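You operate a simulated robot arm through the tools that you are given. There is no shell and no other tool.

You are at the controls of a simulated robot arm. One attempt, no reset.

JOB
Bleed the filter pot that reads low, then stop the pump.
Fine: pump on for it; close the bleed knob once oil shows; leave the other pot and the valves alone.
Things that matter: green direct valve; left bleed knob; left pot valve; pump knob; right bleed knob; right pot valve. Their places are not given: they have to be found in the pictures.

The check looks at the end state, three seconds after you hand in, the way a careful person would. Anything else that was tipped, shoved, dropped, spilled or broken makes it a failure.

ROBOT AND FRAMES
A 6-joint arm with a two-finger gripper, fixed in place. Base frame: the origin is on the floor under the middle of its stand, x ahead of it, y to its left, z up; the work surface is at about z = 0.7. Units: m, rad, N and s.
It reaches about 1.038 m from its shoulder. Its first joint turns from -2.897 to 2.897 rad. Payload 1.71 kg.
The tool frame sits at the grasp point between the pads (the TCP): z along the fingers, y along the line on which they close. The tips reach 0.02 m beyond it. The gripper opens to 0.096 m; its body begins 0.113 m behind the TCP.
Orientation is told as [roll, pitch, yaw] about the base's x, y, z axes, in that order, counted from this pose: with the fingers straight down and closing along the base's y, the tool's x points along the base's -x, its y along +y and its z along -z.

CONTROLS
- The arm moves only by the tool step_arm. Its argument "motion" is a list that holds one entry, the list of rows, each a list of 7 numbers: the gripper command, from -1 (shut) to 1 (fully open), values between in proportion, then the shift along the base's x, y, z in m, then the turn, a rotation vector about the base's x, y, z in rad. In form: [[[fingers, x, y, z, rx, ry, rz], ...]]. A call has 1 to 20 rows; each row is the pose to reach, as a shift and turn from the pose commanded when the call began. A row lasts 0.2 s, in which the tool goes at most 0.05 m and 0.15 rad; a call with a longer step from one row to the next is refused whole, and so is a gripper value outside its range. Where a pose cannot be reached the arm comes as near as it can. A force on the tool above 50 N (or 10 N above the force at the start of the call, whichever is more), or a blocked arm, ends the call early, and 0.2 s more pass. The fingers move at their own pace (about 0.045 m/s each) and stop on an object; they squeeze with about 23 N. The grip force told is the motor's: it shows also when the fingers shut on nothing. Time passes only in rows, and 0.2 s behind the last, so rows that repeat a pose let the fingers close. It gives the time, the measured TCP pose, the force on the tool (base axes), the opening and the grip force at its end, in the units of the frame above (readings bear some noise), with the torque about the TCP (base axes, N m) and any sound that the robot's microphone picked up.
- Cameras (640 x 400 px; columns grow to the right, rows downward): "scene" is fixed at [0.3984, -0.5003, 1.4823]; the picture's right is [-0.37, 0.93, 0.00], its down [0.40, 0.16, -0.90] and it looks along [-0.83, -0.34, -0.44] (base axes); focal length 214 px, centre (320, 200). "wrist" rides on the gripper at [0.066, 0.014, -0.145] in the tool frame; the picture's right is [-0.21, 0.98, 0.00], its down [-0.88, -0.18, -0.45] and it looks along [-0.44, -0.09, 0.90] (tool axes); focal length 275 px, centre (320, 200).
- camera(camera): a new picture of that camera. It takes no simulated time.
- raise_lower(by): moves the trunk up (or, below 0, down) by that many m; the arm rides with it, the base frame stays. It gives what a move gives, with no picture.
- point_at(camera, pixels): for up to 12 pixels [column, row] of the newest picture of that camera ("zoom" is the newest enlarged one), the place [x, y, z] in the base frame of the surface seen there, good to about 0.003 m. It takes no simulated time.
- enlarge(camera, box): a new picture of the part [left, top, right, bottom] of that camera's present view, enlarged. It takes no simulated time.
- job_done(): hands the job in; it is judged then, once.

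Unless the task says otherwise, let go and move clear before handing in.

The tools are called after ">>>" as name(argument=value, ...) on one line, values as JSON. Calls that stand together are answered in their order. step_arm: Moves the arm, as the interface text tells. Its arguments: {"type":"object","properties":{"motion":{"type":"array"}},"required":["motion"]} The other tools are called the same way: raise_lower (by) moves the trunk up or down; camera (camera) takes a picture; point_at (camera, pixels) gives the place of the surface under pixels of a picture; enlarge (camera, box) takes an enlarged picture of a part of a camera's view; job_done () hands the job in.

At the start:

```text
time_s: 0.0
ee_pos: [0.1149, -0.6109, 1.2546]
tcp_rot: [0.001, 0.002, 0.0]
ft_force: [-0.6, -0.7, 0.4]
wrist_torque: [0.01, 0.01, -0.02]
gripper_width: 0.0959
grip_force: 0.1
trunk travel left (down, up): [-0.225, 0.165]
```

scene: 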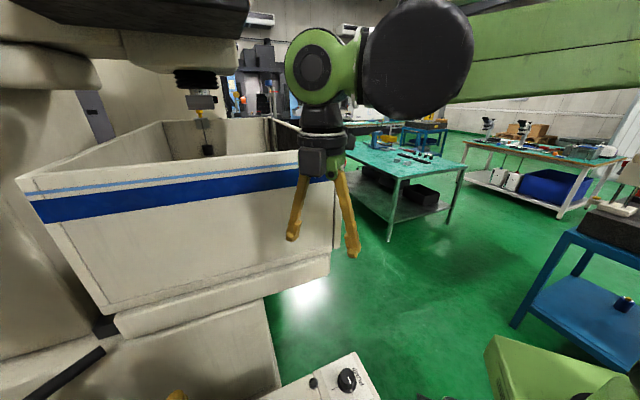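
wrist: 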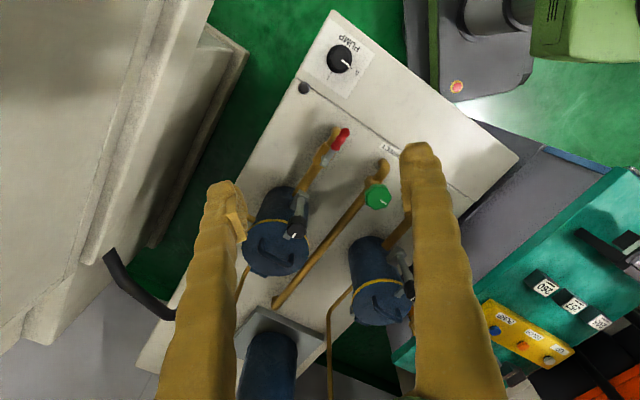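

The wrist picture shows a cabinet with a PUMP knob near (340,60), two blue pots at (278,235) and (378,280), and a green valve at (377,195). I'll enlarge these areas to read the details.

>>> enlarge(camera="wrist", box=[220, 120, 440, 340])

>>> enlarge(camera="wrist", box=[290, 20, 410, 110])

>>> enlarge(camera="scene", box=[240, 320, 440, 400])

```text
1.82 times, centred on (330, 230) of wrist
```

zoom: 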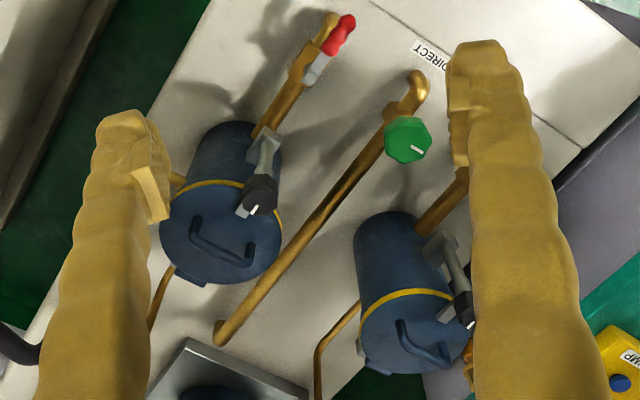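

```text
4.44 times, centred on (350, 65) of wrist
```

zoom: 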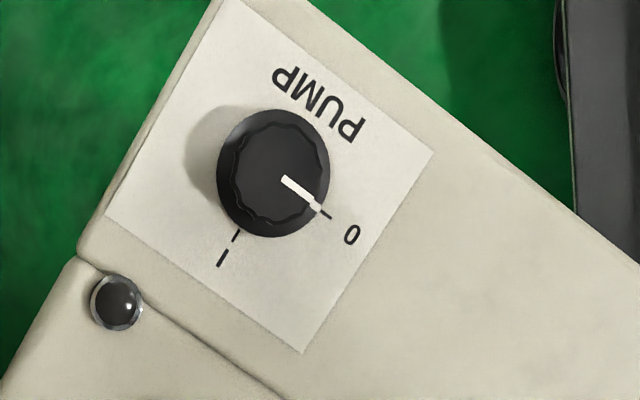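

```text
3.20 times, centred on (340, 360) of scene
```

zoom: 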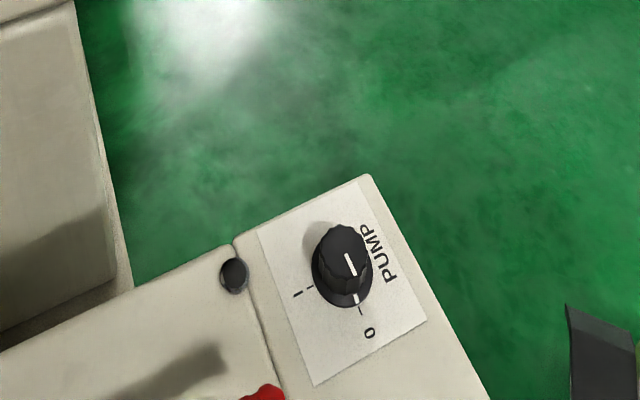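

The pump pointer is on 0. Next I'll get coordinates of the parts seen in the wrist view.

>>> point_at(camera="wrist", pixels=[[340, 58], [360, 80], [310, 70], [304, 88], [377, 195], [384, 165], [342, 135], [278, 258], [296, 225], [378, 303], [405, 285], [440, 110]])

>>> enlarge(camera="wrist", box=[220, 170, 330, 290])

>>> enlarge(camera="wrist", box=[320, 220, 430, 340])

```text
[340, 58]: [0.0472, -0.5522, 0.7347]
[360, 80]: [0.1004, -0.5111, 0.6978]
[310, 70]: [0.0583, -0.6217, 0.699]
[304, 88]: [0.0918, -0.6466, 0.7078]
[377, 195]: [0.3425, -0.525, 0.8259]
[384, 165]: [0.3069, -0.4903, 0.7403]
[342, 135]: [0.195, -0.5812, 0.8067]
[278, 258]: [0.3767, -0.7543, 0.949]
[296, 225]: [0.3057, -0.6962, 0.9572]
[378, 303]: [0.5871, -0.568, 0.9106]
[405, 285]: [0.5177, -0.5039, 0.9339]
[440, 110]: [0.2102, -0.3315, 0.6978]
```

```text
3.33 times, centred on (275, 230) of wrist
```

zoom: 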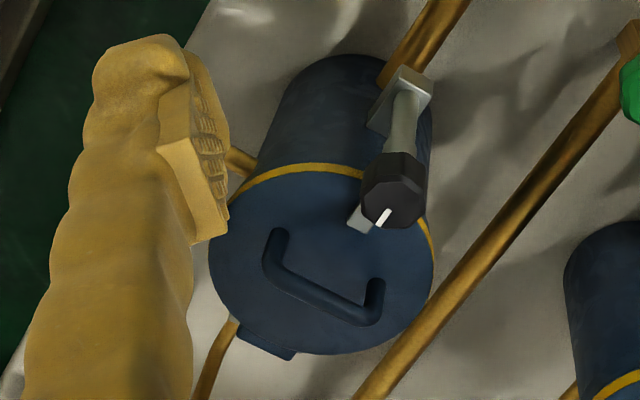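

```text
3.33 times, centred on (375, 280) of wrist
```

zoom: 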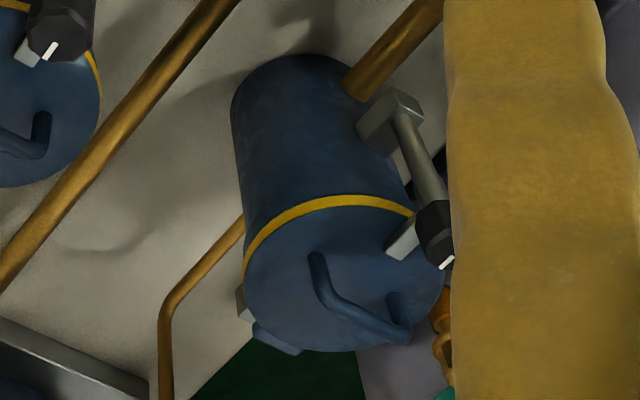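

I need to find the level/pressure readings of each pot. I'll look closely at the rest of the wrist view and query some surrounding surfaces.

>>> enlarge(camera="wrist", box=[400, 180, 640, 400])

>>> enlarge(camera="wrist", box=[80, 220, 340, 400])

>>> point_at(camera="wrist", pixels=[[270, 370], [60, 290], [140, 290], [80, 130], [220, 100], [500, 150], [560, 280], [520, 340], [480, 200], [580, 30], [330, 365], [350, 240]])

```text
1.82 times, centred on (520, 290) of wrist
```

zoom: 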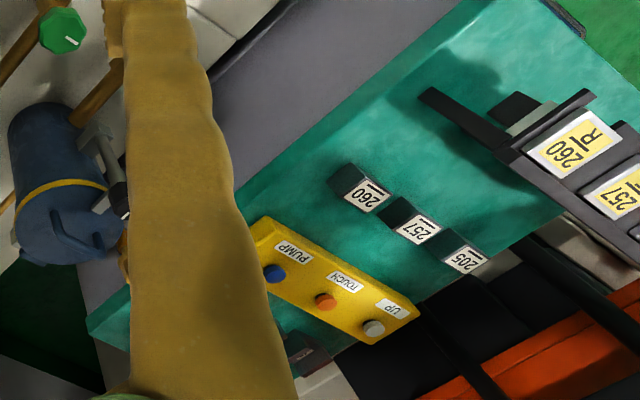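

```text
2.22 times, centred on (210, 310) of wrist
```

zoom: 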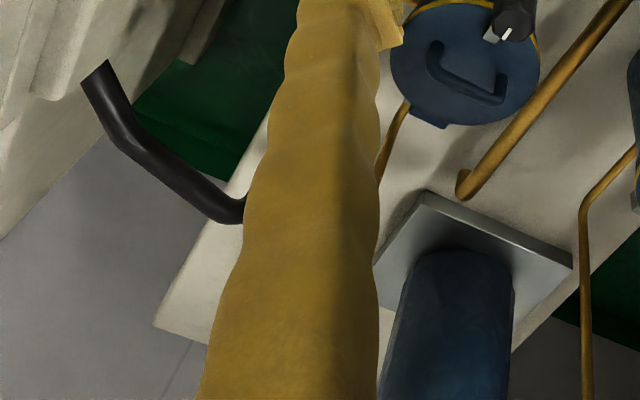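

```text
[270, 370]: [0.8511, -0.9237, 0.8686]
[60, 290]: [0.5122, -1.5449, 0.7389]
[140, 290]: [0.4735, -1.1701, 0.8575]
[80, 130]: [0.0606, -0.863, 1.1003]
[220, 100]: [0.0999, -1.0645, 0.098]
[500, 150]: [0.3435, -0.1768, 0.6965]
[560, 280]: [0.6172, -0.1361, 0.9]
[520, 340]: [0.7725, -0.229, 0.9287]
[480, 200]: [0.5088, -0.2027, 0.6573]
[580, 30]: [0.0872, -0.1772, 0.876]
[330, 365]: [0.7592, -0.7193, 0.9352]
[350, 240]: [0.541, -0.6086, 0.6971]
```

No gauge is visible yet; the left-hand and right-hand fingers hide parts. I'll move the hand slightly toward +y and up with a yaw so the camera looks at the pots from the operator's side.

>>> step_arm(motion=[[[1, 0.0, 0.04, 0.01, 0, 0, -0.12], [1, 0.0, 0.08, 0.02, 0, 0, -0.24], [1, 0.0, 0.12, 0.03, 0, 0, -0.36], [1, 0.0, 0.16, 0.03, 0, 0, -0.48], [1, 0.0, 0.16, 0.03, 0, 0, -0.48]]])

>>> camera(camera="wrist")

>>> camera(camera="scene")

```text
time_s: 1.2
ee_pos: [0.0954, -0.4513, 1.2881]
tcp_rot: [-0.001, -0.013, -0.482]
ft_force: [-0.8, 0.9, -0.2]
wrist_torque: [-0.08, -0.02, -0.01]
gripper_width: 0.0957
grip_force: 0.1
trunk travel left (down, up): [-0.225, 0.165]
```

```text
taken
```

wrist: 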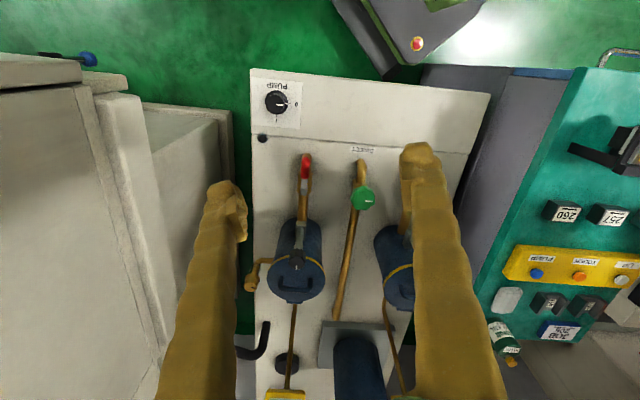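

```text
taken
```

scene: 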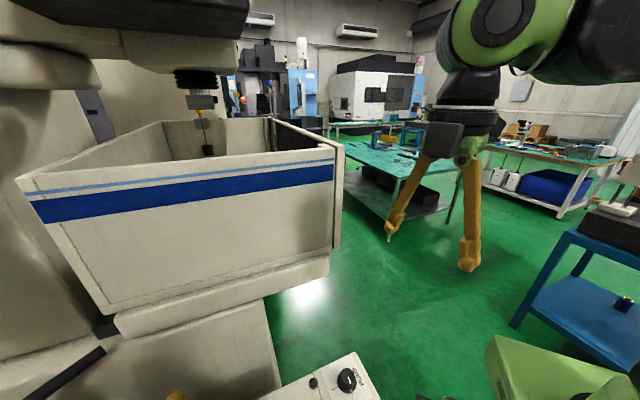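

The view is now aligned with the cabinet, and thin pipes run from each pot to yellow items at the bottom edge near (285,395) and (405,397), likely the gauges. I'll tilt the hand so the camera looks further forward.

>>> step_arm(motion=[[[1, 0.0, 0.0, 0.0, -0.065, -0.124, 0], [1, 0.0, 0.0, 0.0, -0.13, -0.248, 0], [1, 0.0, 0.0, 0.0, -0.19, -0.365, 0], [1, 0.0, 0.0, 0.0, -0.19, -0.365, 0]]])

>>> camera(camera="wrist")

```text
time_s: 2.2
ee_pos: [0.0951, -0.4496, 1.2874]
tcp_rot: [-0.001, -0.427, -0.479]
ft_force: [-0.1, 0.8, 1.2]
wrist_torque: [-0.09, -0.02, -0.08]
gripper_width: 0.096
grip_force: 0.0
trunk travel left (down, up): [-0.225, 0.165]
```

```text
taken
```

wrist: 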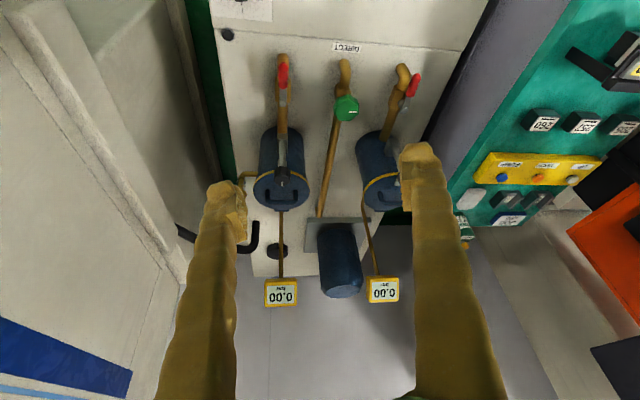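

Two yellow digital gauges at (281,292) and (383,290) show 0.00 (pump off). I'll enlarge them and the pots, and get coordinates.

>>> enlarge(camera="wrist", box=[250, 260, 420, 320])

>>> enlarge(camera="wrist", box=[230, 30, 430, 230])

>>> point_at(camera="wrist", pixels=[[281, 292], [383, 290], [280, 185], [283, 155], [346, 108], [283, 75], [412, 82], [227, 35], [380, 185], [279, 250], [340, 260], [265, 195]])

```text
3.76 times, centred on (335, 290) of wrist
```

zoom: 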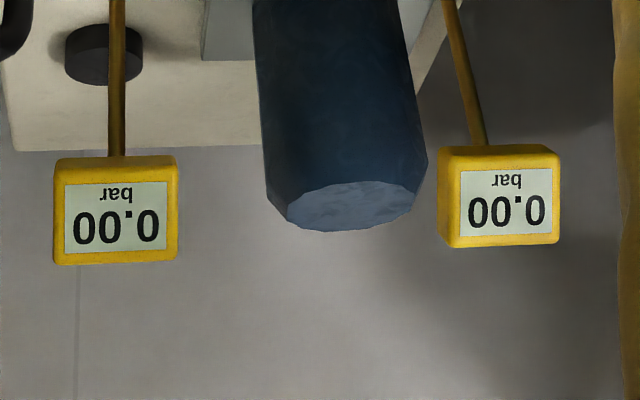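

```text
2.00 times, centred on (330, 130) of wrist
```

zoom: 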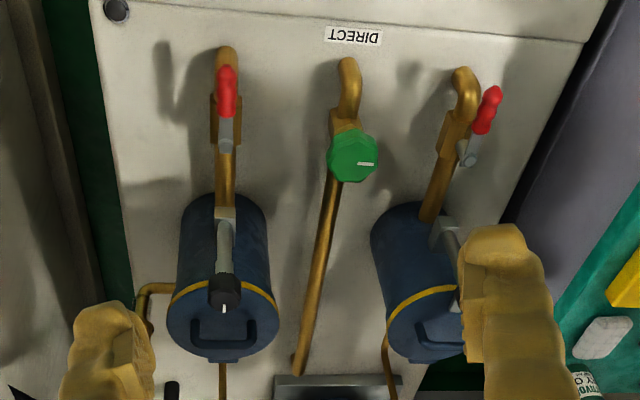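

```text
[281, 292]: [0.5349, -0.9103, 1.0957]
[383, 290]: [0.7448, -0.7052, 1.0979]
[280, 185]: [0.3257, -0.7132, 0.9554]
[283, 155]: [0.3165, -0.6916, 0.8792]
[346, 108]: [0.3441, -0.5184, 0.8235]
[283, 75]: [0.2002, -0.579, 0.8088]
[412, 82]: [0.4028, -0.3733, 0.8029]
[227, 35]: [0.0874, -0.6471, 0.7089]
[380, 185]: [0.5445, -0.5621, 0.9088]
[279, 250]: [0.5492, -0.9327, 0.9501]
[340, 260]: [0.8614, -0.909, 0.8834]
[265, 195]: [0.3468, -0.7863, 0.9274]
```

Both gauges read 0.00 bar, so the pump must run before a low pot shows. I'll straighten the hand and move above the pump knob at about (0.047,-0.552,0.735) for a close look.

>>> step_arm(motion=[[[1, -0.008, -0.017, -0.04, 0.06, 0.12, 0], [1, -0.016, -0.034, -0.08, 0.12, 0.24, 0], [1, -0.024, -0.051, -0.12, 0.19, 0.365, 0], [1, -0.032, -0.068, -0.16, 0.19, 0.365, 0], [1, -0.04, -0.085, -0.2, 0.19, 0.365, 0], [1, -0.048, -0.102, -0.24, 0.19, 0.365, 0], [1, -0.048, -0.102, -0.28, 0.19, 0.365, 0], [1, -0.048, -0.102, -0.32, 0.19, 0.365, 0], [1, -0.048, -0.102, -0.32, 0.19, 0.365, 0]]])

>>> camera(camera="wrist")

>>> camera(camera="scene")

```text
time_s: 4.2
ee_pos: [0.0472, -0.5534, 0.9658]
tcp_rot: [-0.001, -0.014, -0.482]
ft_force: [-0.1, -0.2, 0.3]
wrist_torque: [0.01, 0.0, -0.01]
gripper_width: 0.0962
grip_force: 0.1
trunk travel left (down, up): [-0.225, 0.165]
```

```text
taken
```

wrist: 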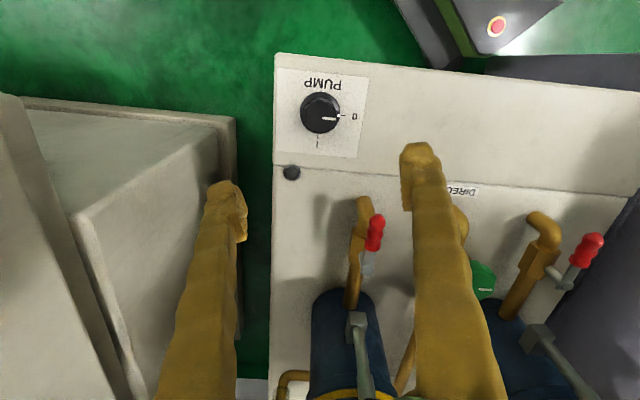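

```text
taken
```

scene: 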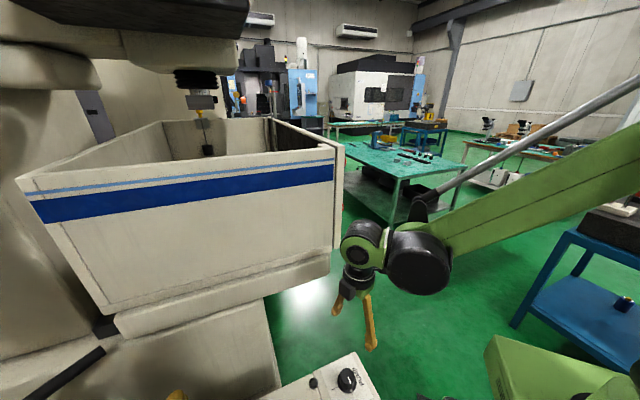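

The knob at (320,112) has its pointer to the 0 mark on the right, and the I mark is below it (a quarter turn clockwise). I'll enlarge and measure it.

>>> enlarge(camera="wrist", box=[270, 60, 380, 165])

>>> point_at(camera="wrist", pixels=[[320, 105], [305, 105], [335, 105], [320, 95], [320, 118], [345, 115], [355, 117], [317, 142], [290, 172], [374, 232], [590, 245], [362, 205]])

```text
3.81 times, centred on (325, 112) of wrist
```

zoom: 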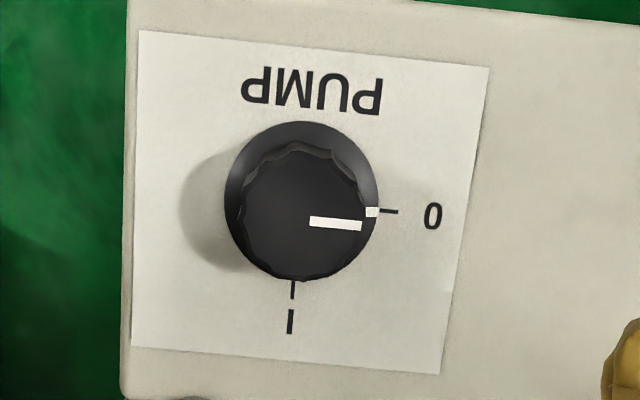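

```text
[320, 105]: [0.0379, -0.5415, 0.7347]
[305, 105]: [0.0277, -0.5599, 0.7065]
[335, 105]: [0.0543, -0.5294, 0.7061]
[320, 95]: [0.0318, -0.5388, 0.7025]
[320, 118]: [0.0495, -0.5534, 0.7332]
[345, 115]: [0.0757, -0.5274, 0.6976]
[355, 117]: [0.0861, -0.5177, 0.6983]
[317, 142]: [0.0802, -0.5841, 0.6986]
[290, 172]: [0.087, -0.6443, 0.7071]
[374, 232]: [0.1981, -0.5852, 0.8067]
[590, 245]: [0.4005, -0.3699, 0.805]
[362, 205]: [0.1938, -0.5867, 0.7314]
```

I'll measure the knob's top-face edges in the enlarged picture to get its centre and diameter.

>>> point_at(camera="zoom", pixels=[[248, 215], [362, 210], [300, 152], [300, 272], [302, 215], [262, 250], [345, 255], [345, 170], [260, 170], [232, 200], [372, 195], [302, 130]])

```text
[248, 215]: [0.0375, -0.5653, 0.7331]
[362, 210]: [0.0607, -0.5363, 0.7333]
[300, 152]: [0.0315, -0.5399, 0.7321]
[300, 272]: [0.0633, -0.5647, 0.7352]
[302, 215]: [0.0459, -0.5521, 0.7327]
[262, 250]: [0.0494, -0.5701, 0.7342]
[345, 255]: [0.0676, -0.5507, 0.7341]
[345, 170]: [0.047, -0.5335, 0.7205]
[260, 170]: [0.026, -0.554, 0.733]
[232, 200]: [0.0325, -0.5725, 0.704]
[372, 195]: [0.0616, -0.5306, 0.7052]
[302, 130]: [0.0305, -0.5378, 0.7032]
```

Knob centre is about (0.048,-0.552), top z 0.734, grip diameter ~0.04, skirt at z 0.706; the turn 0→I is about -90° about z. I'll yaw in the air to +0.3 and then test the range to -1.27 before gripping.

>>> step_arm(motion=[[[1, 0, 0, -0.02, 0, 0, -0.14], [1, 0, 0, -0.04, 0, 0, -0.28], [1, 0, 0, -0.06, 0, 0, -0.42], [1, 0, 0, -0.08, 0, 0, -0.56], [1, 0, 0, -0.1, 0, 0, -0.7], [1, 0, 0, -0.1, 0, 0, -0.79], [1, 0, 0, -0.1, 0, 0, -0.79]]])

```text
time_s: 5.8
ee_pos: [0.0485, -0.5537, 0.8663]
tcp_rot: [-0.003, -0.014, -1.271]
ft_force: [0.1, -0.2, -0.7]
wrist_torque: [0.02, -0.01, 0.0]
gripper_width: 0.0959
grip_force: 0.0
trunk travel left (down, up): [-0.225, 0.165]
```

Yaw -1.27 is reachable. Now I'll turn back to +0.3 (the start yaw for gripping) above the knob.

>>> step_arm(motion=[[[1, 0, 0, 0, 0, 0, 0.14], [1, 0, 0, 0, 0, 0, 0.28], [1, 0, 0, 0, 0, 0, 0.42], [1, 0, 0, 0, 0, 0, 0.56], [1, 0, 0, 0, 0, 0, 0.7], [1, 0, 0, 0, 0, 0, 0.84], [1, 0, 0, 0, 0, 0, 0.98], [1, 0, 0, 0, 0, 0, 1.12], [1, 0, 0, 0, 0, 0, 1.26], [1, 0, 0, 0, 0, 0, 1.4], [1, 0, 0, 0, 0, 0, 1.54], [1, 0, 0, 0, 0, 0, 1.57], [1, 0, 0, 0, 0, 0, 1.57]]])

>>> camera(camera="wrist")

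>>> camera(camera="scene")

```text
time_s: 8.6
ee_pos: [0.0478, -0.5533, 0.867]
tcp_rot: [0.0, -0.014, 0.299]
ft_force: [0.4, 0.1, 0.5]
wrist_torque: [0.0, -0.01, 0.0]
gripper_width: 0.096
grip_force: 0.1
trunk travel left (down, up): [-0.225, 0.165]
```

```text
taken
```

wrist: 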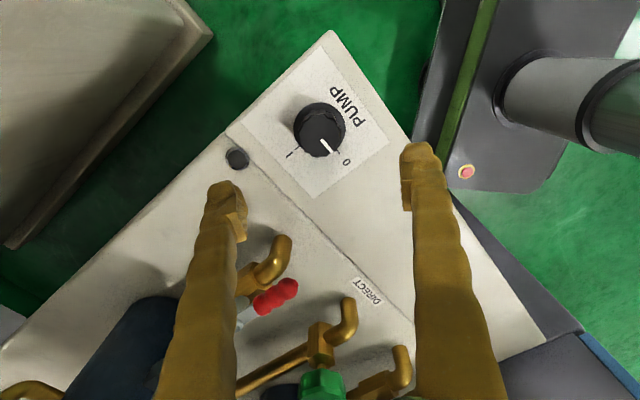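

```text
taken
```

scene: 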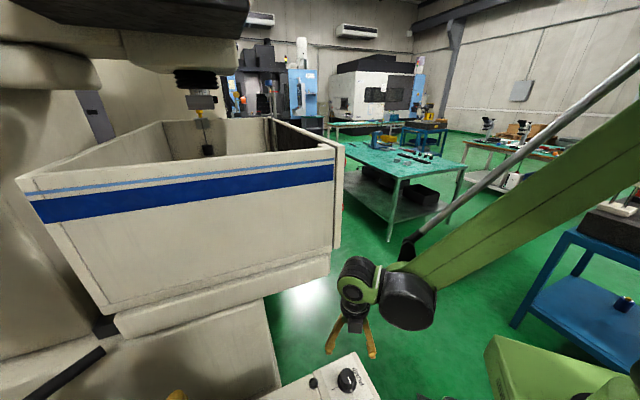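

The knob sits at (320,130) between the fingers' line. I'll descend to TCP z≈0.731, still open, and check.

>>> step_arm(motion=[[[1, 0, 0.001, -0.04, 0, 0, 0], [1, 0, 0.001, -0.08, 0, 0, 0], [1, 0, 0.001, -0.115, 0, 0, 0], [1, 0, 0.001, -0.136, 0, 0, 0], [1, 0, 0.001, -0.136, 0, 0, 0]]])

>>> camera(camera="wrist")

>>> enlarge(camera="scene", box=[280, 280, 440, 400])

```text
time_s: 9.8
ee_pos: [0.0473, -0.5531, 0.7308]
tcp_rot: [0.002, -0.014, 0.299]
ft_force: [-0.5, 0.5, -0.3]
wrist_torque: [0.04, 0.02, 0.02]
gripper_width: 0.0959
grip_force: 0.0
trunk travel left (down, up): [-0.225, 0.165]
```

```text
taken
```

wrist: 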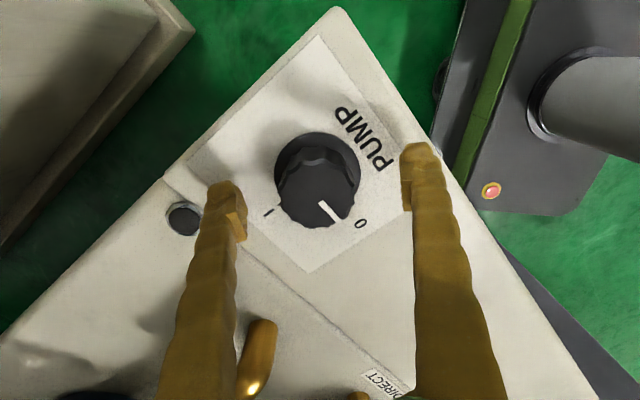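

```text
3.33 times, centred on (360, 340) of scene
```

zoom: 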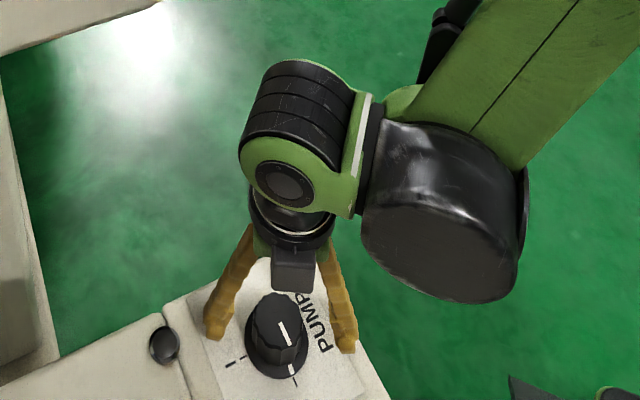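

The knob's top centre is at about (320,195), right at the TCP's projection (320,192). I'll close the fingers on it.

>>> step_arm(motion=[[[-1, 0, 0, 0, 0, 0, 0], [-1, 0, 0, 0, 0, 0, 0], [-1, 0, 0, 0, 0, 0, 0], [-1, 0, 0, 0, 0, 0, 0], [-1, 0, 0, 0, 0, 0, 0]]])

>>> camera(camera="wrist")

```text
time_s: 11.0
ee_pos: [0.0482, -0.5543, 0.7302]
tcp_rot: [-0.001, -0.01, 0.3]
ft_force: [6.6, -33.2, 18.1]
wrist_torque: [-0.47, -0.13, -0.01]
gripper_width: 0.0427
grip_force: 34.9
trunk travel left (down, up): [-0.225, 0.165]
```

```text
taken
```

wrist: 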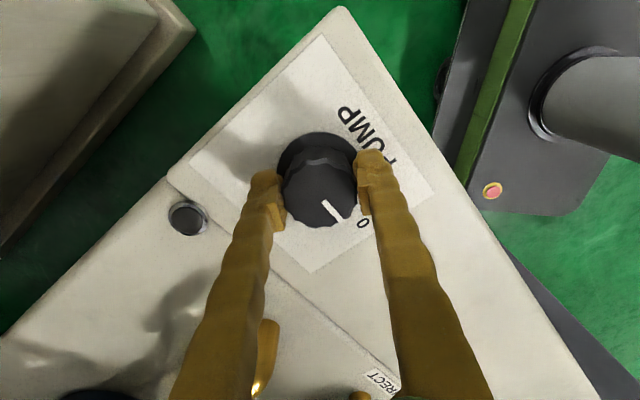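

The fingers hold the knob at 0.043 m, with a side force of about -33 N in y and 18 N up, so the grip is slightly off-centre. I'll nudge the hand -y and up a little to relieve it.

>>> step_arm(motion=[[[-1, 0.0003, -0.0008, 0.0005, 0, 0, 0], [-1, 0.0005, -0.0014, 0.001, 0, 0, 0], [-1, 0.0005, -0.0014, 0.001, 0, 0, 0]]])

```text
time_s: 11.8
ee_pos: [0.0485, -0.5545, 0.7311]
tcp_rot: [0.001, -0.013, 0.301]
ft_force: [1.3, -14.5, -11.3]
wrist_torque: [-0.15, 0.17, -0.07]
gripper_width: 0.0428
grip_force: 34.7
trunk travel left (down, up): [-0.225, 0.165]
```

Side force fell to -14.5 N and z went to -11 N. One more small nudge to near zero.

>>> step_arm(motion=[[[-1, 0.0001, -0.0009, -0.0004, 0, 0, 0], [-1, 0.0001, -0.0009, -0.0004, 0, 0, 0]]])

```text
time_s: 12.4
ee_pos: [0.0486, -0.5553, 0.7298]
tcp_rot: [0.002, -0.012, 0.301]
ft_force: [-1.0, 11.5, -24.8]
wrist_torque: [0.07, 0.05, 0.01]
gripper_width: 0.0425
grip_force: 35.0
trunk travel left (down, up): [-0.225, 0.165]
```

Forces are (−1, 11.5, −24.8): now slightly pulled down. I'll lower 0.8 mm and shift +0.3 mm in y.

>>> step_arm(motion=[[[-1, 0, 0.0003, -0.0008, 0, 0, 0], [-1, 0, 0.0003, -0.0008, 0, 0, 0]]])

```text
time_s: 13.0
ee_pos: [0.0479, -0.5561, 0.7316]
tcp_rot: [-0.001, -0.014, 0.3]
ft_force: [-2.4, 17.9, -7.4]
wrist_torque: [0.36, -0.14, 0.03]
gripper_width: 0.0426
grip_force: 34.8
trunk travel left (down, up): [-0.225, 0.165]
```

Forces are modest now. I'll start turning clockwise (negative z) in small rows and check.

>>> step_arm(motion=[[[-1, 0, 0.0005, 0, 0, 0, -0.12], [-1, 0, 0.0005, 0, 0, 0, -0.24], [-1, 0, 0.0005, 0, 0, 0, -0.36], [-1, 0, 0.0005, 0, 0, 0, -0.48]]])

>>> camera(camera="wrist")

```text
time_s: 14.0
ee_pos: [0.0473, -0.555, 0.7306]
tcp_rot: [-0.001, -0.015, -0.182]
ft_force: [1.6, 26.9, -12.9]
wrist_torque: [0.21, -0.01, 0.06]
gripper_width: 0.0427
grip_force: 35.0
trunk travel left (down, up): [-0.225, 0.165]
```

```text
taken
```

wrist: 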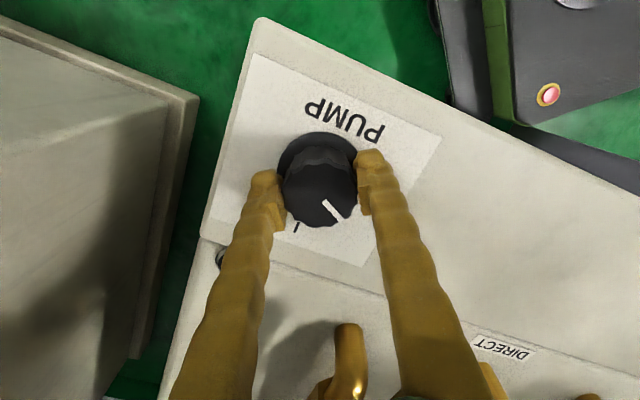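

The pointer stays fixed in the gripper's view, so the knob turns with the hand. I'll ease +y slightly and keep turning.

>>> step_arm(motion=[[[-1, 0, 0.0008, -0.0003, 0, 0, -0.12], [-1, 0, 0.0008, -0.0003, 0, 0, -0.24], [-1, 0, 0.0008, -0.0003, 0, 0, -0.36], [-1, 0, 0.0008, -0.0003, 0, 0, -0.48], [-1, 0, 0.0008, -0.0003, 0, 0, -0.6]]])

>>> camera(camera="wrist")

```text
time_s: 15.2
ee_pos: [0.0483, -0.5534, 0.7318]
tcp_rot: [-0.001, -0.015, -0.783]
ft_force: [2.6, 13.6, 4.2]
wrist_torque: [0.15, -0.18, -0.02]
gripper_width: 0.0427
grip_force: 35.1
trunk travel left (down, up): [-0.225, 0.165]
```

```text
taken
```

wrist: 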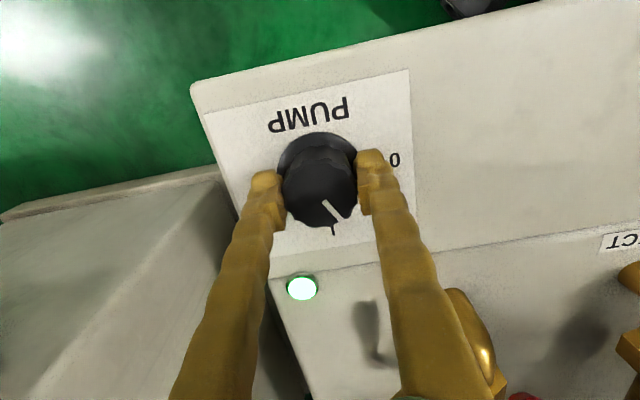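

The lamp at (302,288) now glows green: the pump is running. The pointer isn't quite at I yet, so I'll turn on to the I mark.

>>> step_arm(motion=[[[-1, 0, 0.0002, 0, 0, 0, -0.12], [-1, 0, 0.0002, 0, 0, 0, -0.24], [-1, 0, 0.0002, 0, 0, 0, -0.36], [-1, 0, 0.0002, 0, 0, 0, -0.45]]])

>>> camera(camera="wrist")

```text
time_s: 16.2
ee_pos: [0.0483, -0.5531, 0.7309]
tcp_rot: [-0.003, -0.016, -1.232]
ft_force: [10.5, 9.0, 16.1]
wrist_torque: [0.4, -0.15, -0.01]
gripper_width: 0.0425
grip_force: 35.1
trunk travel left (down, up): [-0.225, 0.165]
```

```text
taken
```

wrist: 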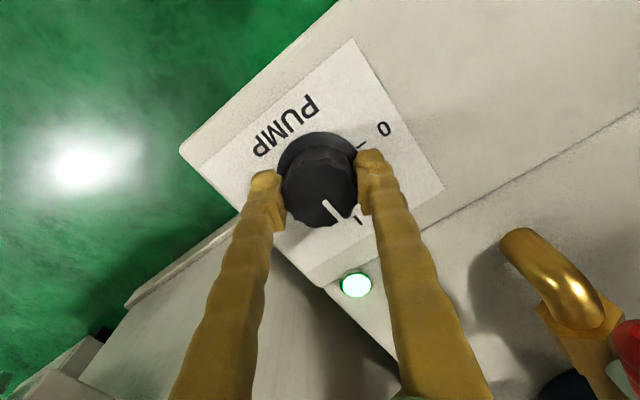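

The pointer now lines up with the I mark at (358,220) and the lamp is on. I'll open the fingers and lift clear.

>>> step_arm(motion=[[[1, 0, 0, 0, 0, 0, 0], [1, 0, 0, 0, 0, 0, 0], [1, 0, 0, 0, 0, 0, 0], [1, 0, 0, 0, 0, 0, 0], [1, 0, 0, 0.03, 0, 0, 0], [1, 0, 0, 0.07, 0, 0, 0], [1, 0, 0, 0.11, 0, 0, 0], [1, 0, 0, 0.15, 0, 0, 0], [1, 0, 0, 0.19, 0, 0, 0], [1, 0, 0, 0.23, 0, 0, 0]]])

>>> camera(camera="wrist")

>>> camera(camera="scene")

```text
time_s: 18.4
ee_pos: [0.0474, -0.5543, 0.9597]
tcp_rot: [-0.001, -0.015, -1.231]
ft_force: [-0.6, -1.6, 0.8]
wrist_torque: [0.04, -0.01, 0.04]
gripper_width: 0.0959
grip_force: 0.1
trunk travel left (down, up): [-0.225, 0.165]
```

```text
taken
```

wrist: 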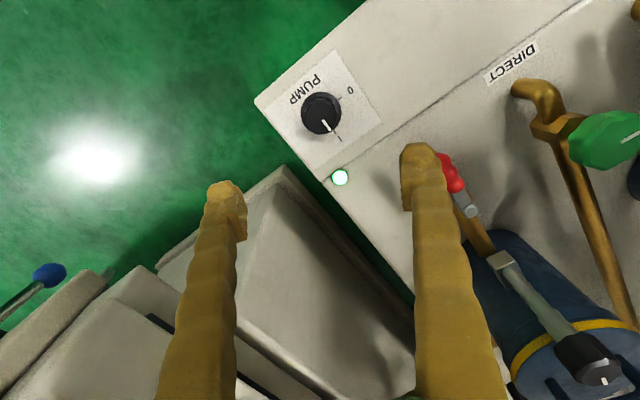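

```text
taken
```

scene: 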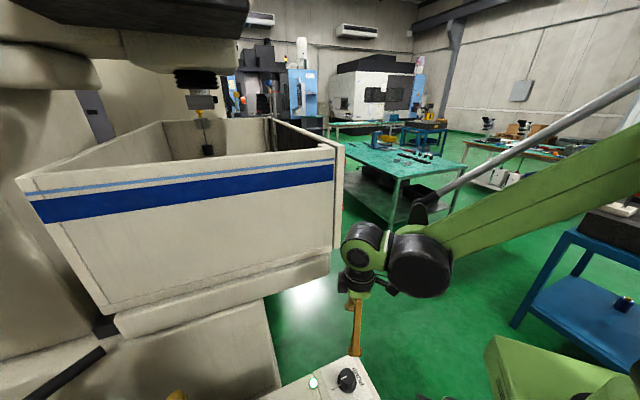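

The knob pointer is on I and the lamp is lit. I'll go back up to the viewing pose to read the two gauges.

>>> step_arm(motion=[[[1, 0.005, 0.01, 0.045, 0, 0, 0.13], [1, 0.01, 0.02, 0.09, 0, 0, 0.26], [1, 0.015, 0.03, 0.135, 0, 0, 0.39], [1, 0.02, 0.04, 0.18, 0, 0, 0.52], [1, 0.03, 0.06, 0.22, 0, 0, 0.65], [1, 0.04, 0.08, 0.26, 0, 0, 0.75], [1, 0.045, 0.1, 0.3, 0, 0, 0.75]]])

>>> step_arm(motion=[[[1, 0.0, 0.0, 0.0, -0.065, -0.124, 0], [1, 0.0, 0.0, 0.0, -0.13, -0.248, 0], [1, 0.0, 0.0, 0.0, -0.19, -0.365, 0]]])

>>> camera(camera="wrist")

>>> enlarge(camera="wrist", box=[250, 250, 420, 340])

```text
time_s: 20.0
ee_pos: [0.0927, -0.4532, 1.2607]
tcp_rot: [-0.002, -0.014, -0.48]
ft_force: [0.2, 0.1, -0.4]
wrist_torque: [0.03, 0.0, 0.03]
gripper_width: 0.0962
grip_force: 0.0
trunk travel left (down, up): [-0.225, 0.165]
```

```text
time_s: 20.8
ee_pos: [0.0939, -0.4501, 1.2606]
tcp_rot: [-0.001, -0.428, -0.48]
ft_force: [-0.1, 0.9, 0.2]
wrist_torque: [-0.08, 0.05, 0.0]
gripper_width: 0.0961
grip_force: 0.0
trunk travel left (down, up): [-0.225, 0.165]
```

```text
taken
```

wrist: 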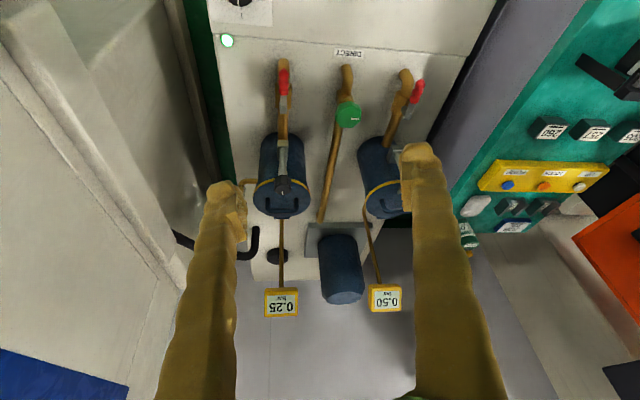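

```text
3.76 times, centred on (335, 295) of wrist
```

zoom: 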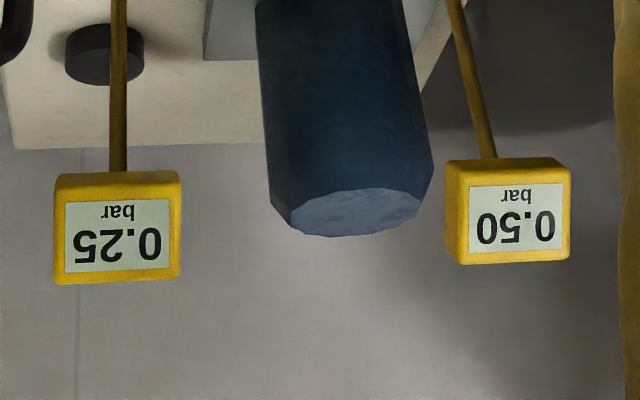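

The image-left gauge reads 0.25 bar and the image-right gauge 0.50 bar. I'll wait a little to see whether they settle, then trace each thin gauge pipe to its pot.

>>> step_arm(motion=[[[1, 0, 0, 0, 0, 0, 0], [1, 0, 0, 0, 0, 0, 0], [1, 0, 0, 0, 0, 0, 0], [1, 0, 0, 0, 0, 0, 0], [1, 0, 0, 0, 0, 0, 0], [1, 0, 0, 0, 0, 0, 0], [1, 0, 0, 0, 0, 0, 0], [1, 0, 0, 0, 0, 0, 0]]])

>>> enlarge(camera="wrist", box=[250, 250, 420, 340])

>>> enlarge(camera="wrist", box=[220, 160, 420, 300])

```text
time_s: 22.6
ee_pos: [0.0943, -0.4535, 1.2607]
tcp_rot: [-0.002, -0.425, -0.482]
ft_force: [0.3, 0.1, -0.3]
wrist_torque: [-0.01, -0.01, -0.01]
gripper_width: 0.0959
grip_force: 0.1
trunk travel left (down, up): [-0.225, 0.165]
```

```text
3.76 times, centred on (335, 295) of wrist
```

zoom: 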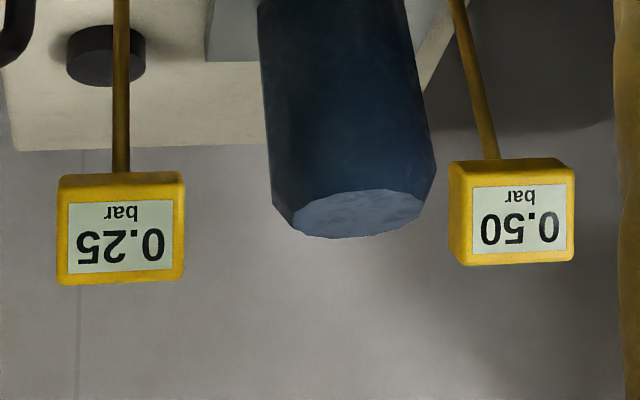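

```text
2.86 times, centred on (320, 230) of wrist
```

zoom: 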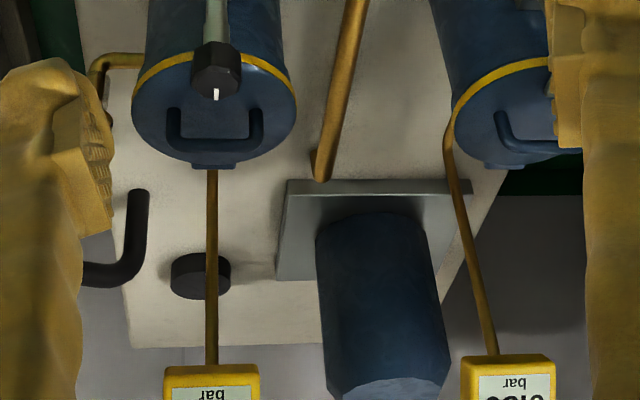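

Readings are stable at 0.25 (image-left) and 0.50 (image-right). I want to be sure which pot each gauge pipe joins, so I'll check surroundings for clearance before moving to a view behind the pots.

>>> camera(camera="scene")

>>> point_at(camera="scene", pixels=[[340, 150], [335, 240], [20, 180], [100, 300], [300, 270], [200, 200], [120, 45], [80, 380], [30, 100], [172, 395], [270, 380], [200, 100]])

>>> point_at(camera="wrist", pixels=[[245, 182], [365, 212], [372, 245], [281, 222], [281, 255], [60, 100], [160, 200], [60, 350], [255, 240], [185, 240], [90, 250], [340, 300]])

```text
taken
```

scene: 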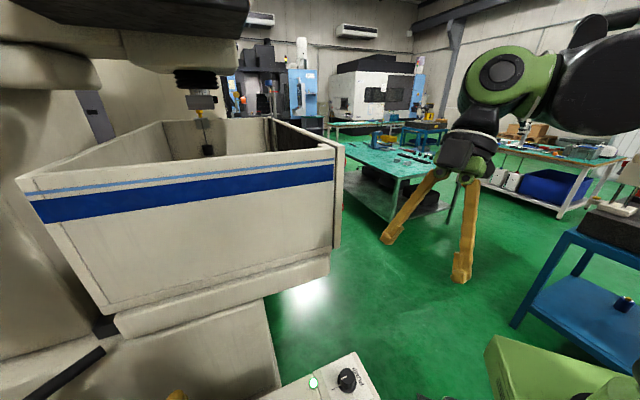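

```text
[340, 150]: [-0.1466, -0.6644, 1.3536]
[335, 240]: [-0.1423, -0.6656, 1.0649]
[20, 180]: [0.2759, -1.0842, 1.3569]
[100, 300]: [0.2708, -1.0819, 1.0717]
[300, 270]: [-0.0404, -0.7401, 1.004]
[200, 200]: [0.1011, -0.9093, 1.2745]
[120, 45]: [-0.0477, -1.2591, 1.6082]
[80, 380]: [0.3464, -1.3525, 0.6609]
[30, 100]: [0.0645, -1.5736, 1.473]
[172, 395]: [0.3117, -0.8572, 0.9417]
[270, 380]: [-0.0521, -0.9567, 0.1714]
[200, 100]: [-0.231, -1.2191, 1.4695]
```

```text
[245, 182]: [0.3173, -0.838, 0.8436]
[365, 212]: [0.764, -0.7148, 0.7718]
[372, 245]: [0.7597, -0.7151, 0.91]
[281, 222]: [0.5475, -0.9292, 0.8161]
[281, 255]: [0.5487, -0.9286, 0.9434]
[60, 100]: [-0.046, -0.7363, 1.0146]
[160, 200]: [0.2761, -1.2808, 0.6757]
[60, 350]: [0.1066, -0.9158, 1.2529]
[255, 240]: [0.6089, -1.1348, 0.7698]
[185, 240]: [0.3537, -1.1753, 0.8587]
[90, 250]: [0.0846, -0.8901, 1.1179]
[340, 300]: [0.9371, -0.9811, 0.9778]
```

The gauge posts stand at (0.548,-0.929) and (0.762,-0.715), directly behind the pots at (0.34,-0.75) and (0.56,-0.56), so the low gauge (0.25) belongs to the image-left pot. I'll straighten the hand and move above that pot's bleed knob near (0.326,-0.713,0.955) for a close look.

>>> step_arm(motion=[[[1, 0.02, -0.03, 0.0, 0.06, 0.12, 0], [1, 0.04, -0.06, 0.0, 0.12, 0.24, 0], [1, 0.06, -0.09, 0.0, 0.19, 0.365, 0], [1, 0.08, -0.12, 0.0, 0.19, 0.365, 0], [1, 0.1, -0.15, -0.0, 0.19, 0.365, 0], [1, 0.12, -0.18, -0.02, 0.19, 0.365, 0], [1, 0.14, -0.2, -0.04, 0.19, 0.365, 0], [1, 0.16, -0.22, -0.06, 0.19, 0.365, 0], [1, 0.16, -0.22, -0.08, 0.19, 0.365, 0]]])

>>> camera(camera="wrist")

>>> camera(camera="scene")

```text
time_s: 24.6
ee_pos: [0.2541, -0.6752, 1.1782]
tcp_rot: [-0.002, -0.013, -0.482]
ft_force: [0.1, 0.1, -0.3]
wrist_torque: [0.04, 0.03, -0.03]
gripper_width: 0.096
grip_force: 0.0
trunk travel left (down, up): [-0.225, 0.165]
```

```text
taken
```

wrist: 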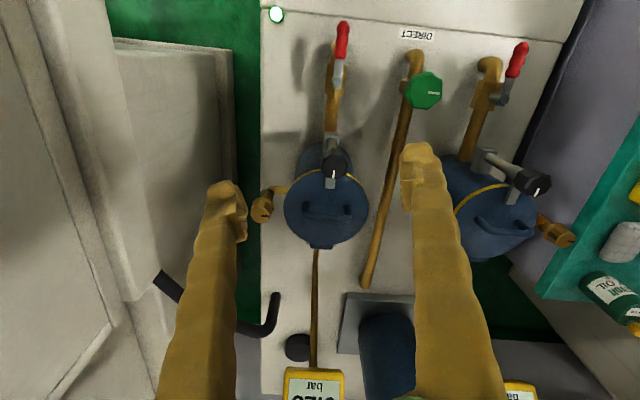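

```text
taken
```

scene: 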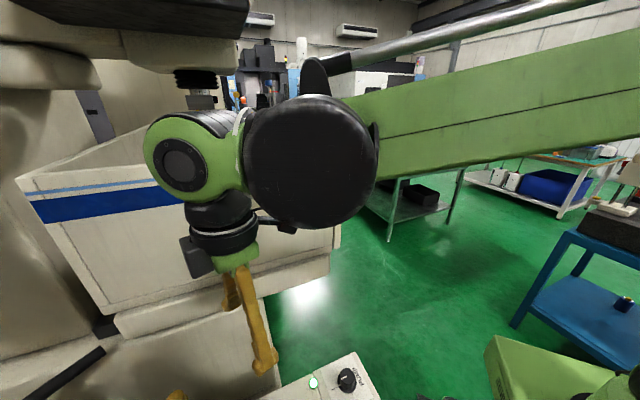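

Both pots, levers and bleed knobs are visible. I'll enlarge the low pot's bleed knob at (335,165) and the other's for comparison.

>>> enlarge(camera="wrist", box=[280, 115, 390, 255])

>>> enlarge(camera="wrist", box=[440, 130, 590, 270])

>>> enlarge(camera="wrist", box=[230, 170, 300, 240])

>>> point_at(camera="wrist", pixels=[[335, 163], [326, 163], [345, 163], [335, 156], [335, 172], [330, 184], [335, 140], [262, 208], [285, 190], [325, 205], [290, 205], [365, 205]])

```text
2.86 times, centred on (335, 185) of wrist
```

zoom: 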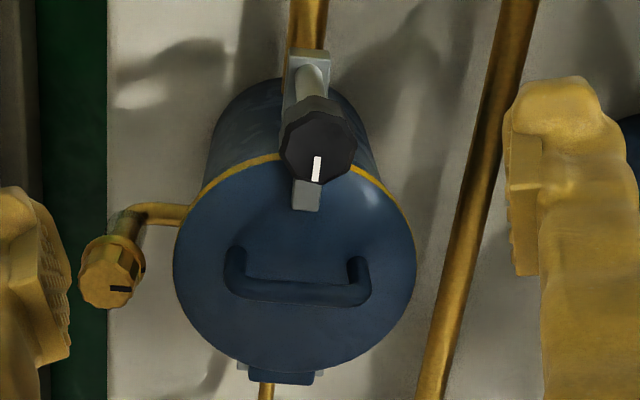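

```text
2.86 times, centred on (515, 200) of wrist
```

zoom: 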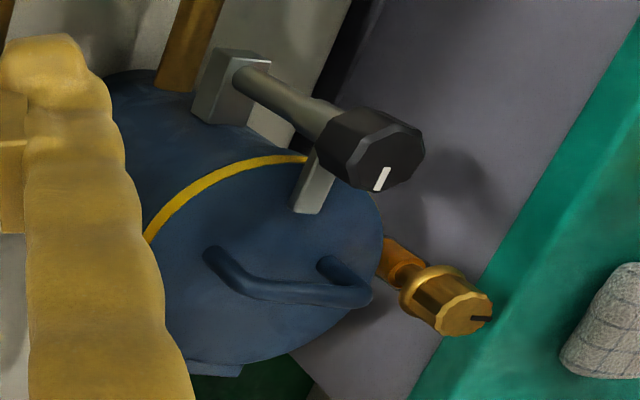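

```text
5.71 times, centred on (265, 205) of wrist
```

zoom: 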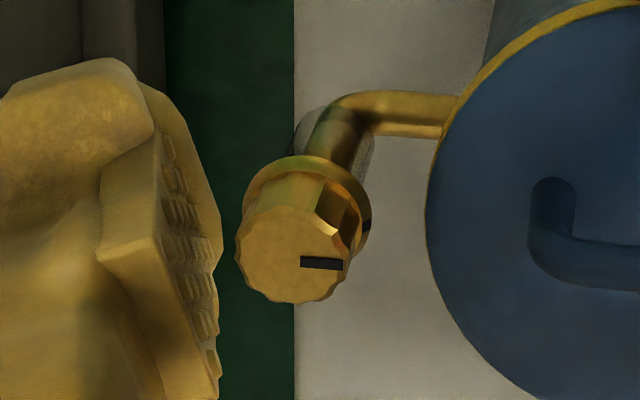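

```text
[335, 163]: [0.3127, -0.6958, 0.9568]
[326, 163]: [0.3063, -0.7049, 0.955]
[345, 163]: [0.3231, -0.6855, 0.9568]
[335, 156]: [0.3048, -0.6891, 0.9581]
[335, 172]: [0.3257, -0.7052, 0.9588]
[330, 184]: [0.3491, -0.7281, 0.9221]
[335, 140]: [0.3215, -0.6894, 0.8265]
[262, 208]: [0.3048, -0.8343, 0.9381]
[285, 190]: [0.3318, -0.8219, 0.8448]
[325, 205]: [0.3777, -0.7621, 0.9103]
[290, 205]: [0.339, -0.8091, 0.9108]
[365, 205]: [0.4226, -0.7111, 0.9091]
```

Each pot also has a brass knob with a black mark on a side pipe (e.g. (262,208)), while the black knob sits on a post with a grey tab over the lid — possibly a lid clamp. I need a closer look at both before touching anything, so I'll move toward the brass knob, staying above it.

>>> step_arm(motion=[[[1, 0.005, -0.03, -0.01, 0, 0, 0], [1, 0.01, -0.06, -0.02, 0, 0, 0], [1, 0.015, -0.09, -0.03, 0, 0, 0], [1, 0.02, -0.12, -0.05, 0, 0, 0], [1, 0.02, -0.12, -0.08, 0, 0, 0]]])

>>> camera(camera="wrist")

>>> camera(camera="scene")

```text
time_s: 25.8
ee_pos: [0.2726, -0.7945, 1.0991]
tcp_rot: [-0.003, -0.016, -0.48]
ft_force: [0.2, -0.8, -0.7]
wrist_torque: [0.01, -0.03, -0.01]
gripper_width: 0.0962
grip_force: 0.1
trunk travel left (down, up): [-0.225, 0.165]
```

```text
taken
```

wrist: 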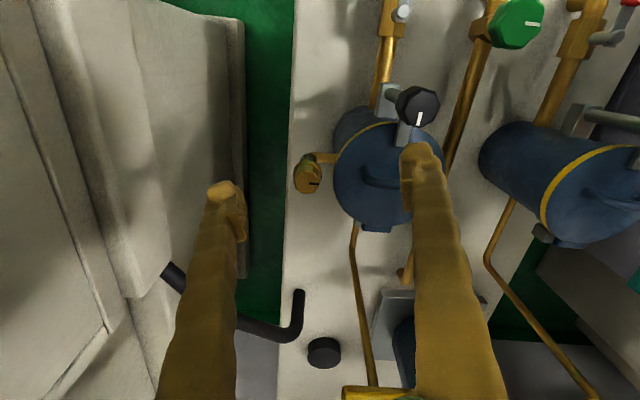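

```text
taken
```

scene: 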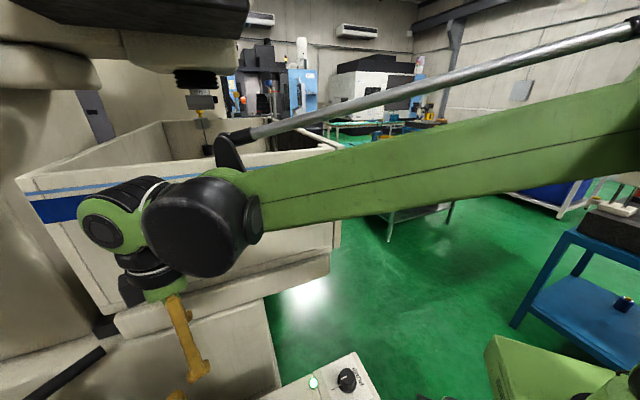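

The gauge pipe at (353,260)→(370,385) clearly starts under the low pot. Enlarging the brass knob at (308,175) and the black knob at (418,105).

>>> enlarge(camera="wrist", box=[285, 140, 365, 210])

>>> enlarge(camera="wrist", box=[360, 70, 460, 170])

>>> point_at(camera="wrist", pixels=[[305, 177], [296, 177], [314, 180], [306, 168], [306, 187], [303, 157], [325, 157], [316, 168], [418, 105], [405, 140], [374, 225], [324, 350]])

```text
5.71 times, centred on (325, 175) of wrist
```

zoom: 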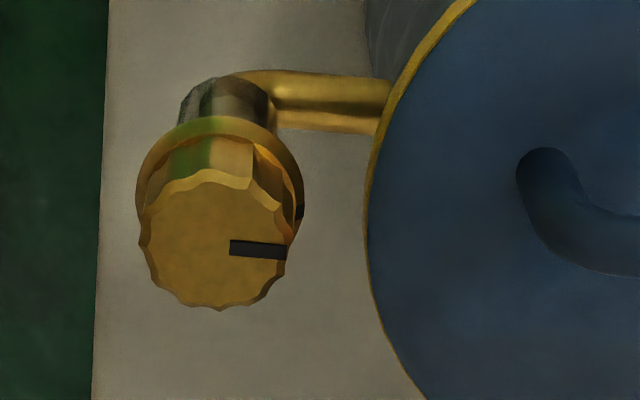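

```text
4.00 times, centred on (410, 120) of wrist
```

zoom: 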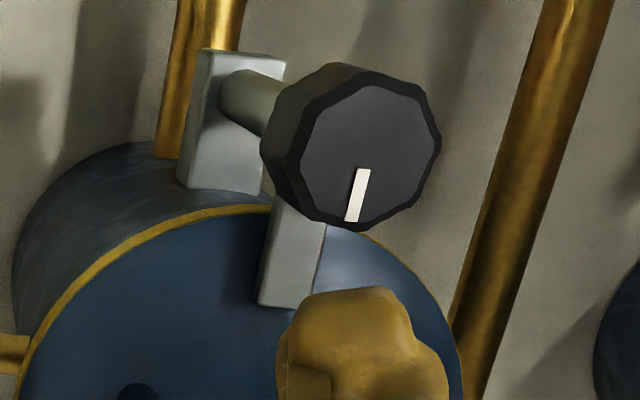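

```text
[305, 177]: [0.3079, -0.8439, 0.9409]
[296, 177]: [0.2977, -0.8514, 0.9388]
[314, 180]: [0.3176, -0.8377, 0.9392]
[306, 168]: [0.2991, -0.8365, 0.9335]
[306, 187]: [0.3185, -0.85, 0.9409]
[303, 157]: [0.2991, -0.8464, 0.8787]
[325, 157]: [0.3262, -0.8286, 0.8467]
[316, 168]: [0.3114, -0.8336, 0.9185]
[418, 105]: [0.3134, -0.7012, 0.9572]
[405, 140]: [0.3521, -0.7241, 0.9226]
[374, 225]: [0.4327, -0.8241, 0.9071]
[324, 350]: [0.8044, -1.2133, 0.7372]
```

The brass knob has a translucent sight sleeve under its skirt (zoom (225,105)) and feeds from the pot's top: that is the bleed knob, and the black knob with the tab is the lid clamp (to be left alone). I'll measure the brass knob and the lid handle in detail.

>>> enlarge(camera="wrist", box=[290, 145, 330, 200])

>>> point_at(camera="wrist", pixels=[[366, 180], [360, 172], [362, 186], [375, 186], [335, 175], [340, 150], [388, 100], [370, 110], [345, 200], [380, 160], [320, 163], [332, 160]])

```text
7.27 times, centred on (310, 172) of wrist
```

zoom: 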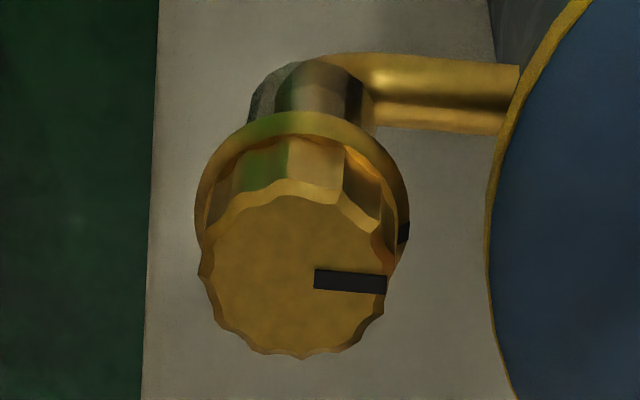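

```text
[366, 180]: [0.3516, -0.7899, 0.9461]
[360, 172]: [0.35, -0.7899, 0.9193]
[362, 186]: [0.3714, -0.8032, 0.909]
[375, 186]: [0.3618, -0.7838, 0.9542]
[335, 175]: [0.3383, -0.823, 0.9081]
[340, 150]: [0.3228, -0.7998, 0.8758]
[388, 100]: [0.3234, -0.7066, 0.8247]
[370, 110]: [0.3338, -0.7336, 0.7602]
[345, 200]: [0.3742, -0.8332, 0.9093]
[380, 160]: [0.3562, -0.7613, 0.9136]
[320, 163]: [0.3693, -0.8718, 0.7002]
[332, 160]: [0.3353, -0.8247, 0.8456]
```

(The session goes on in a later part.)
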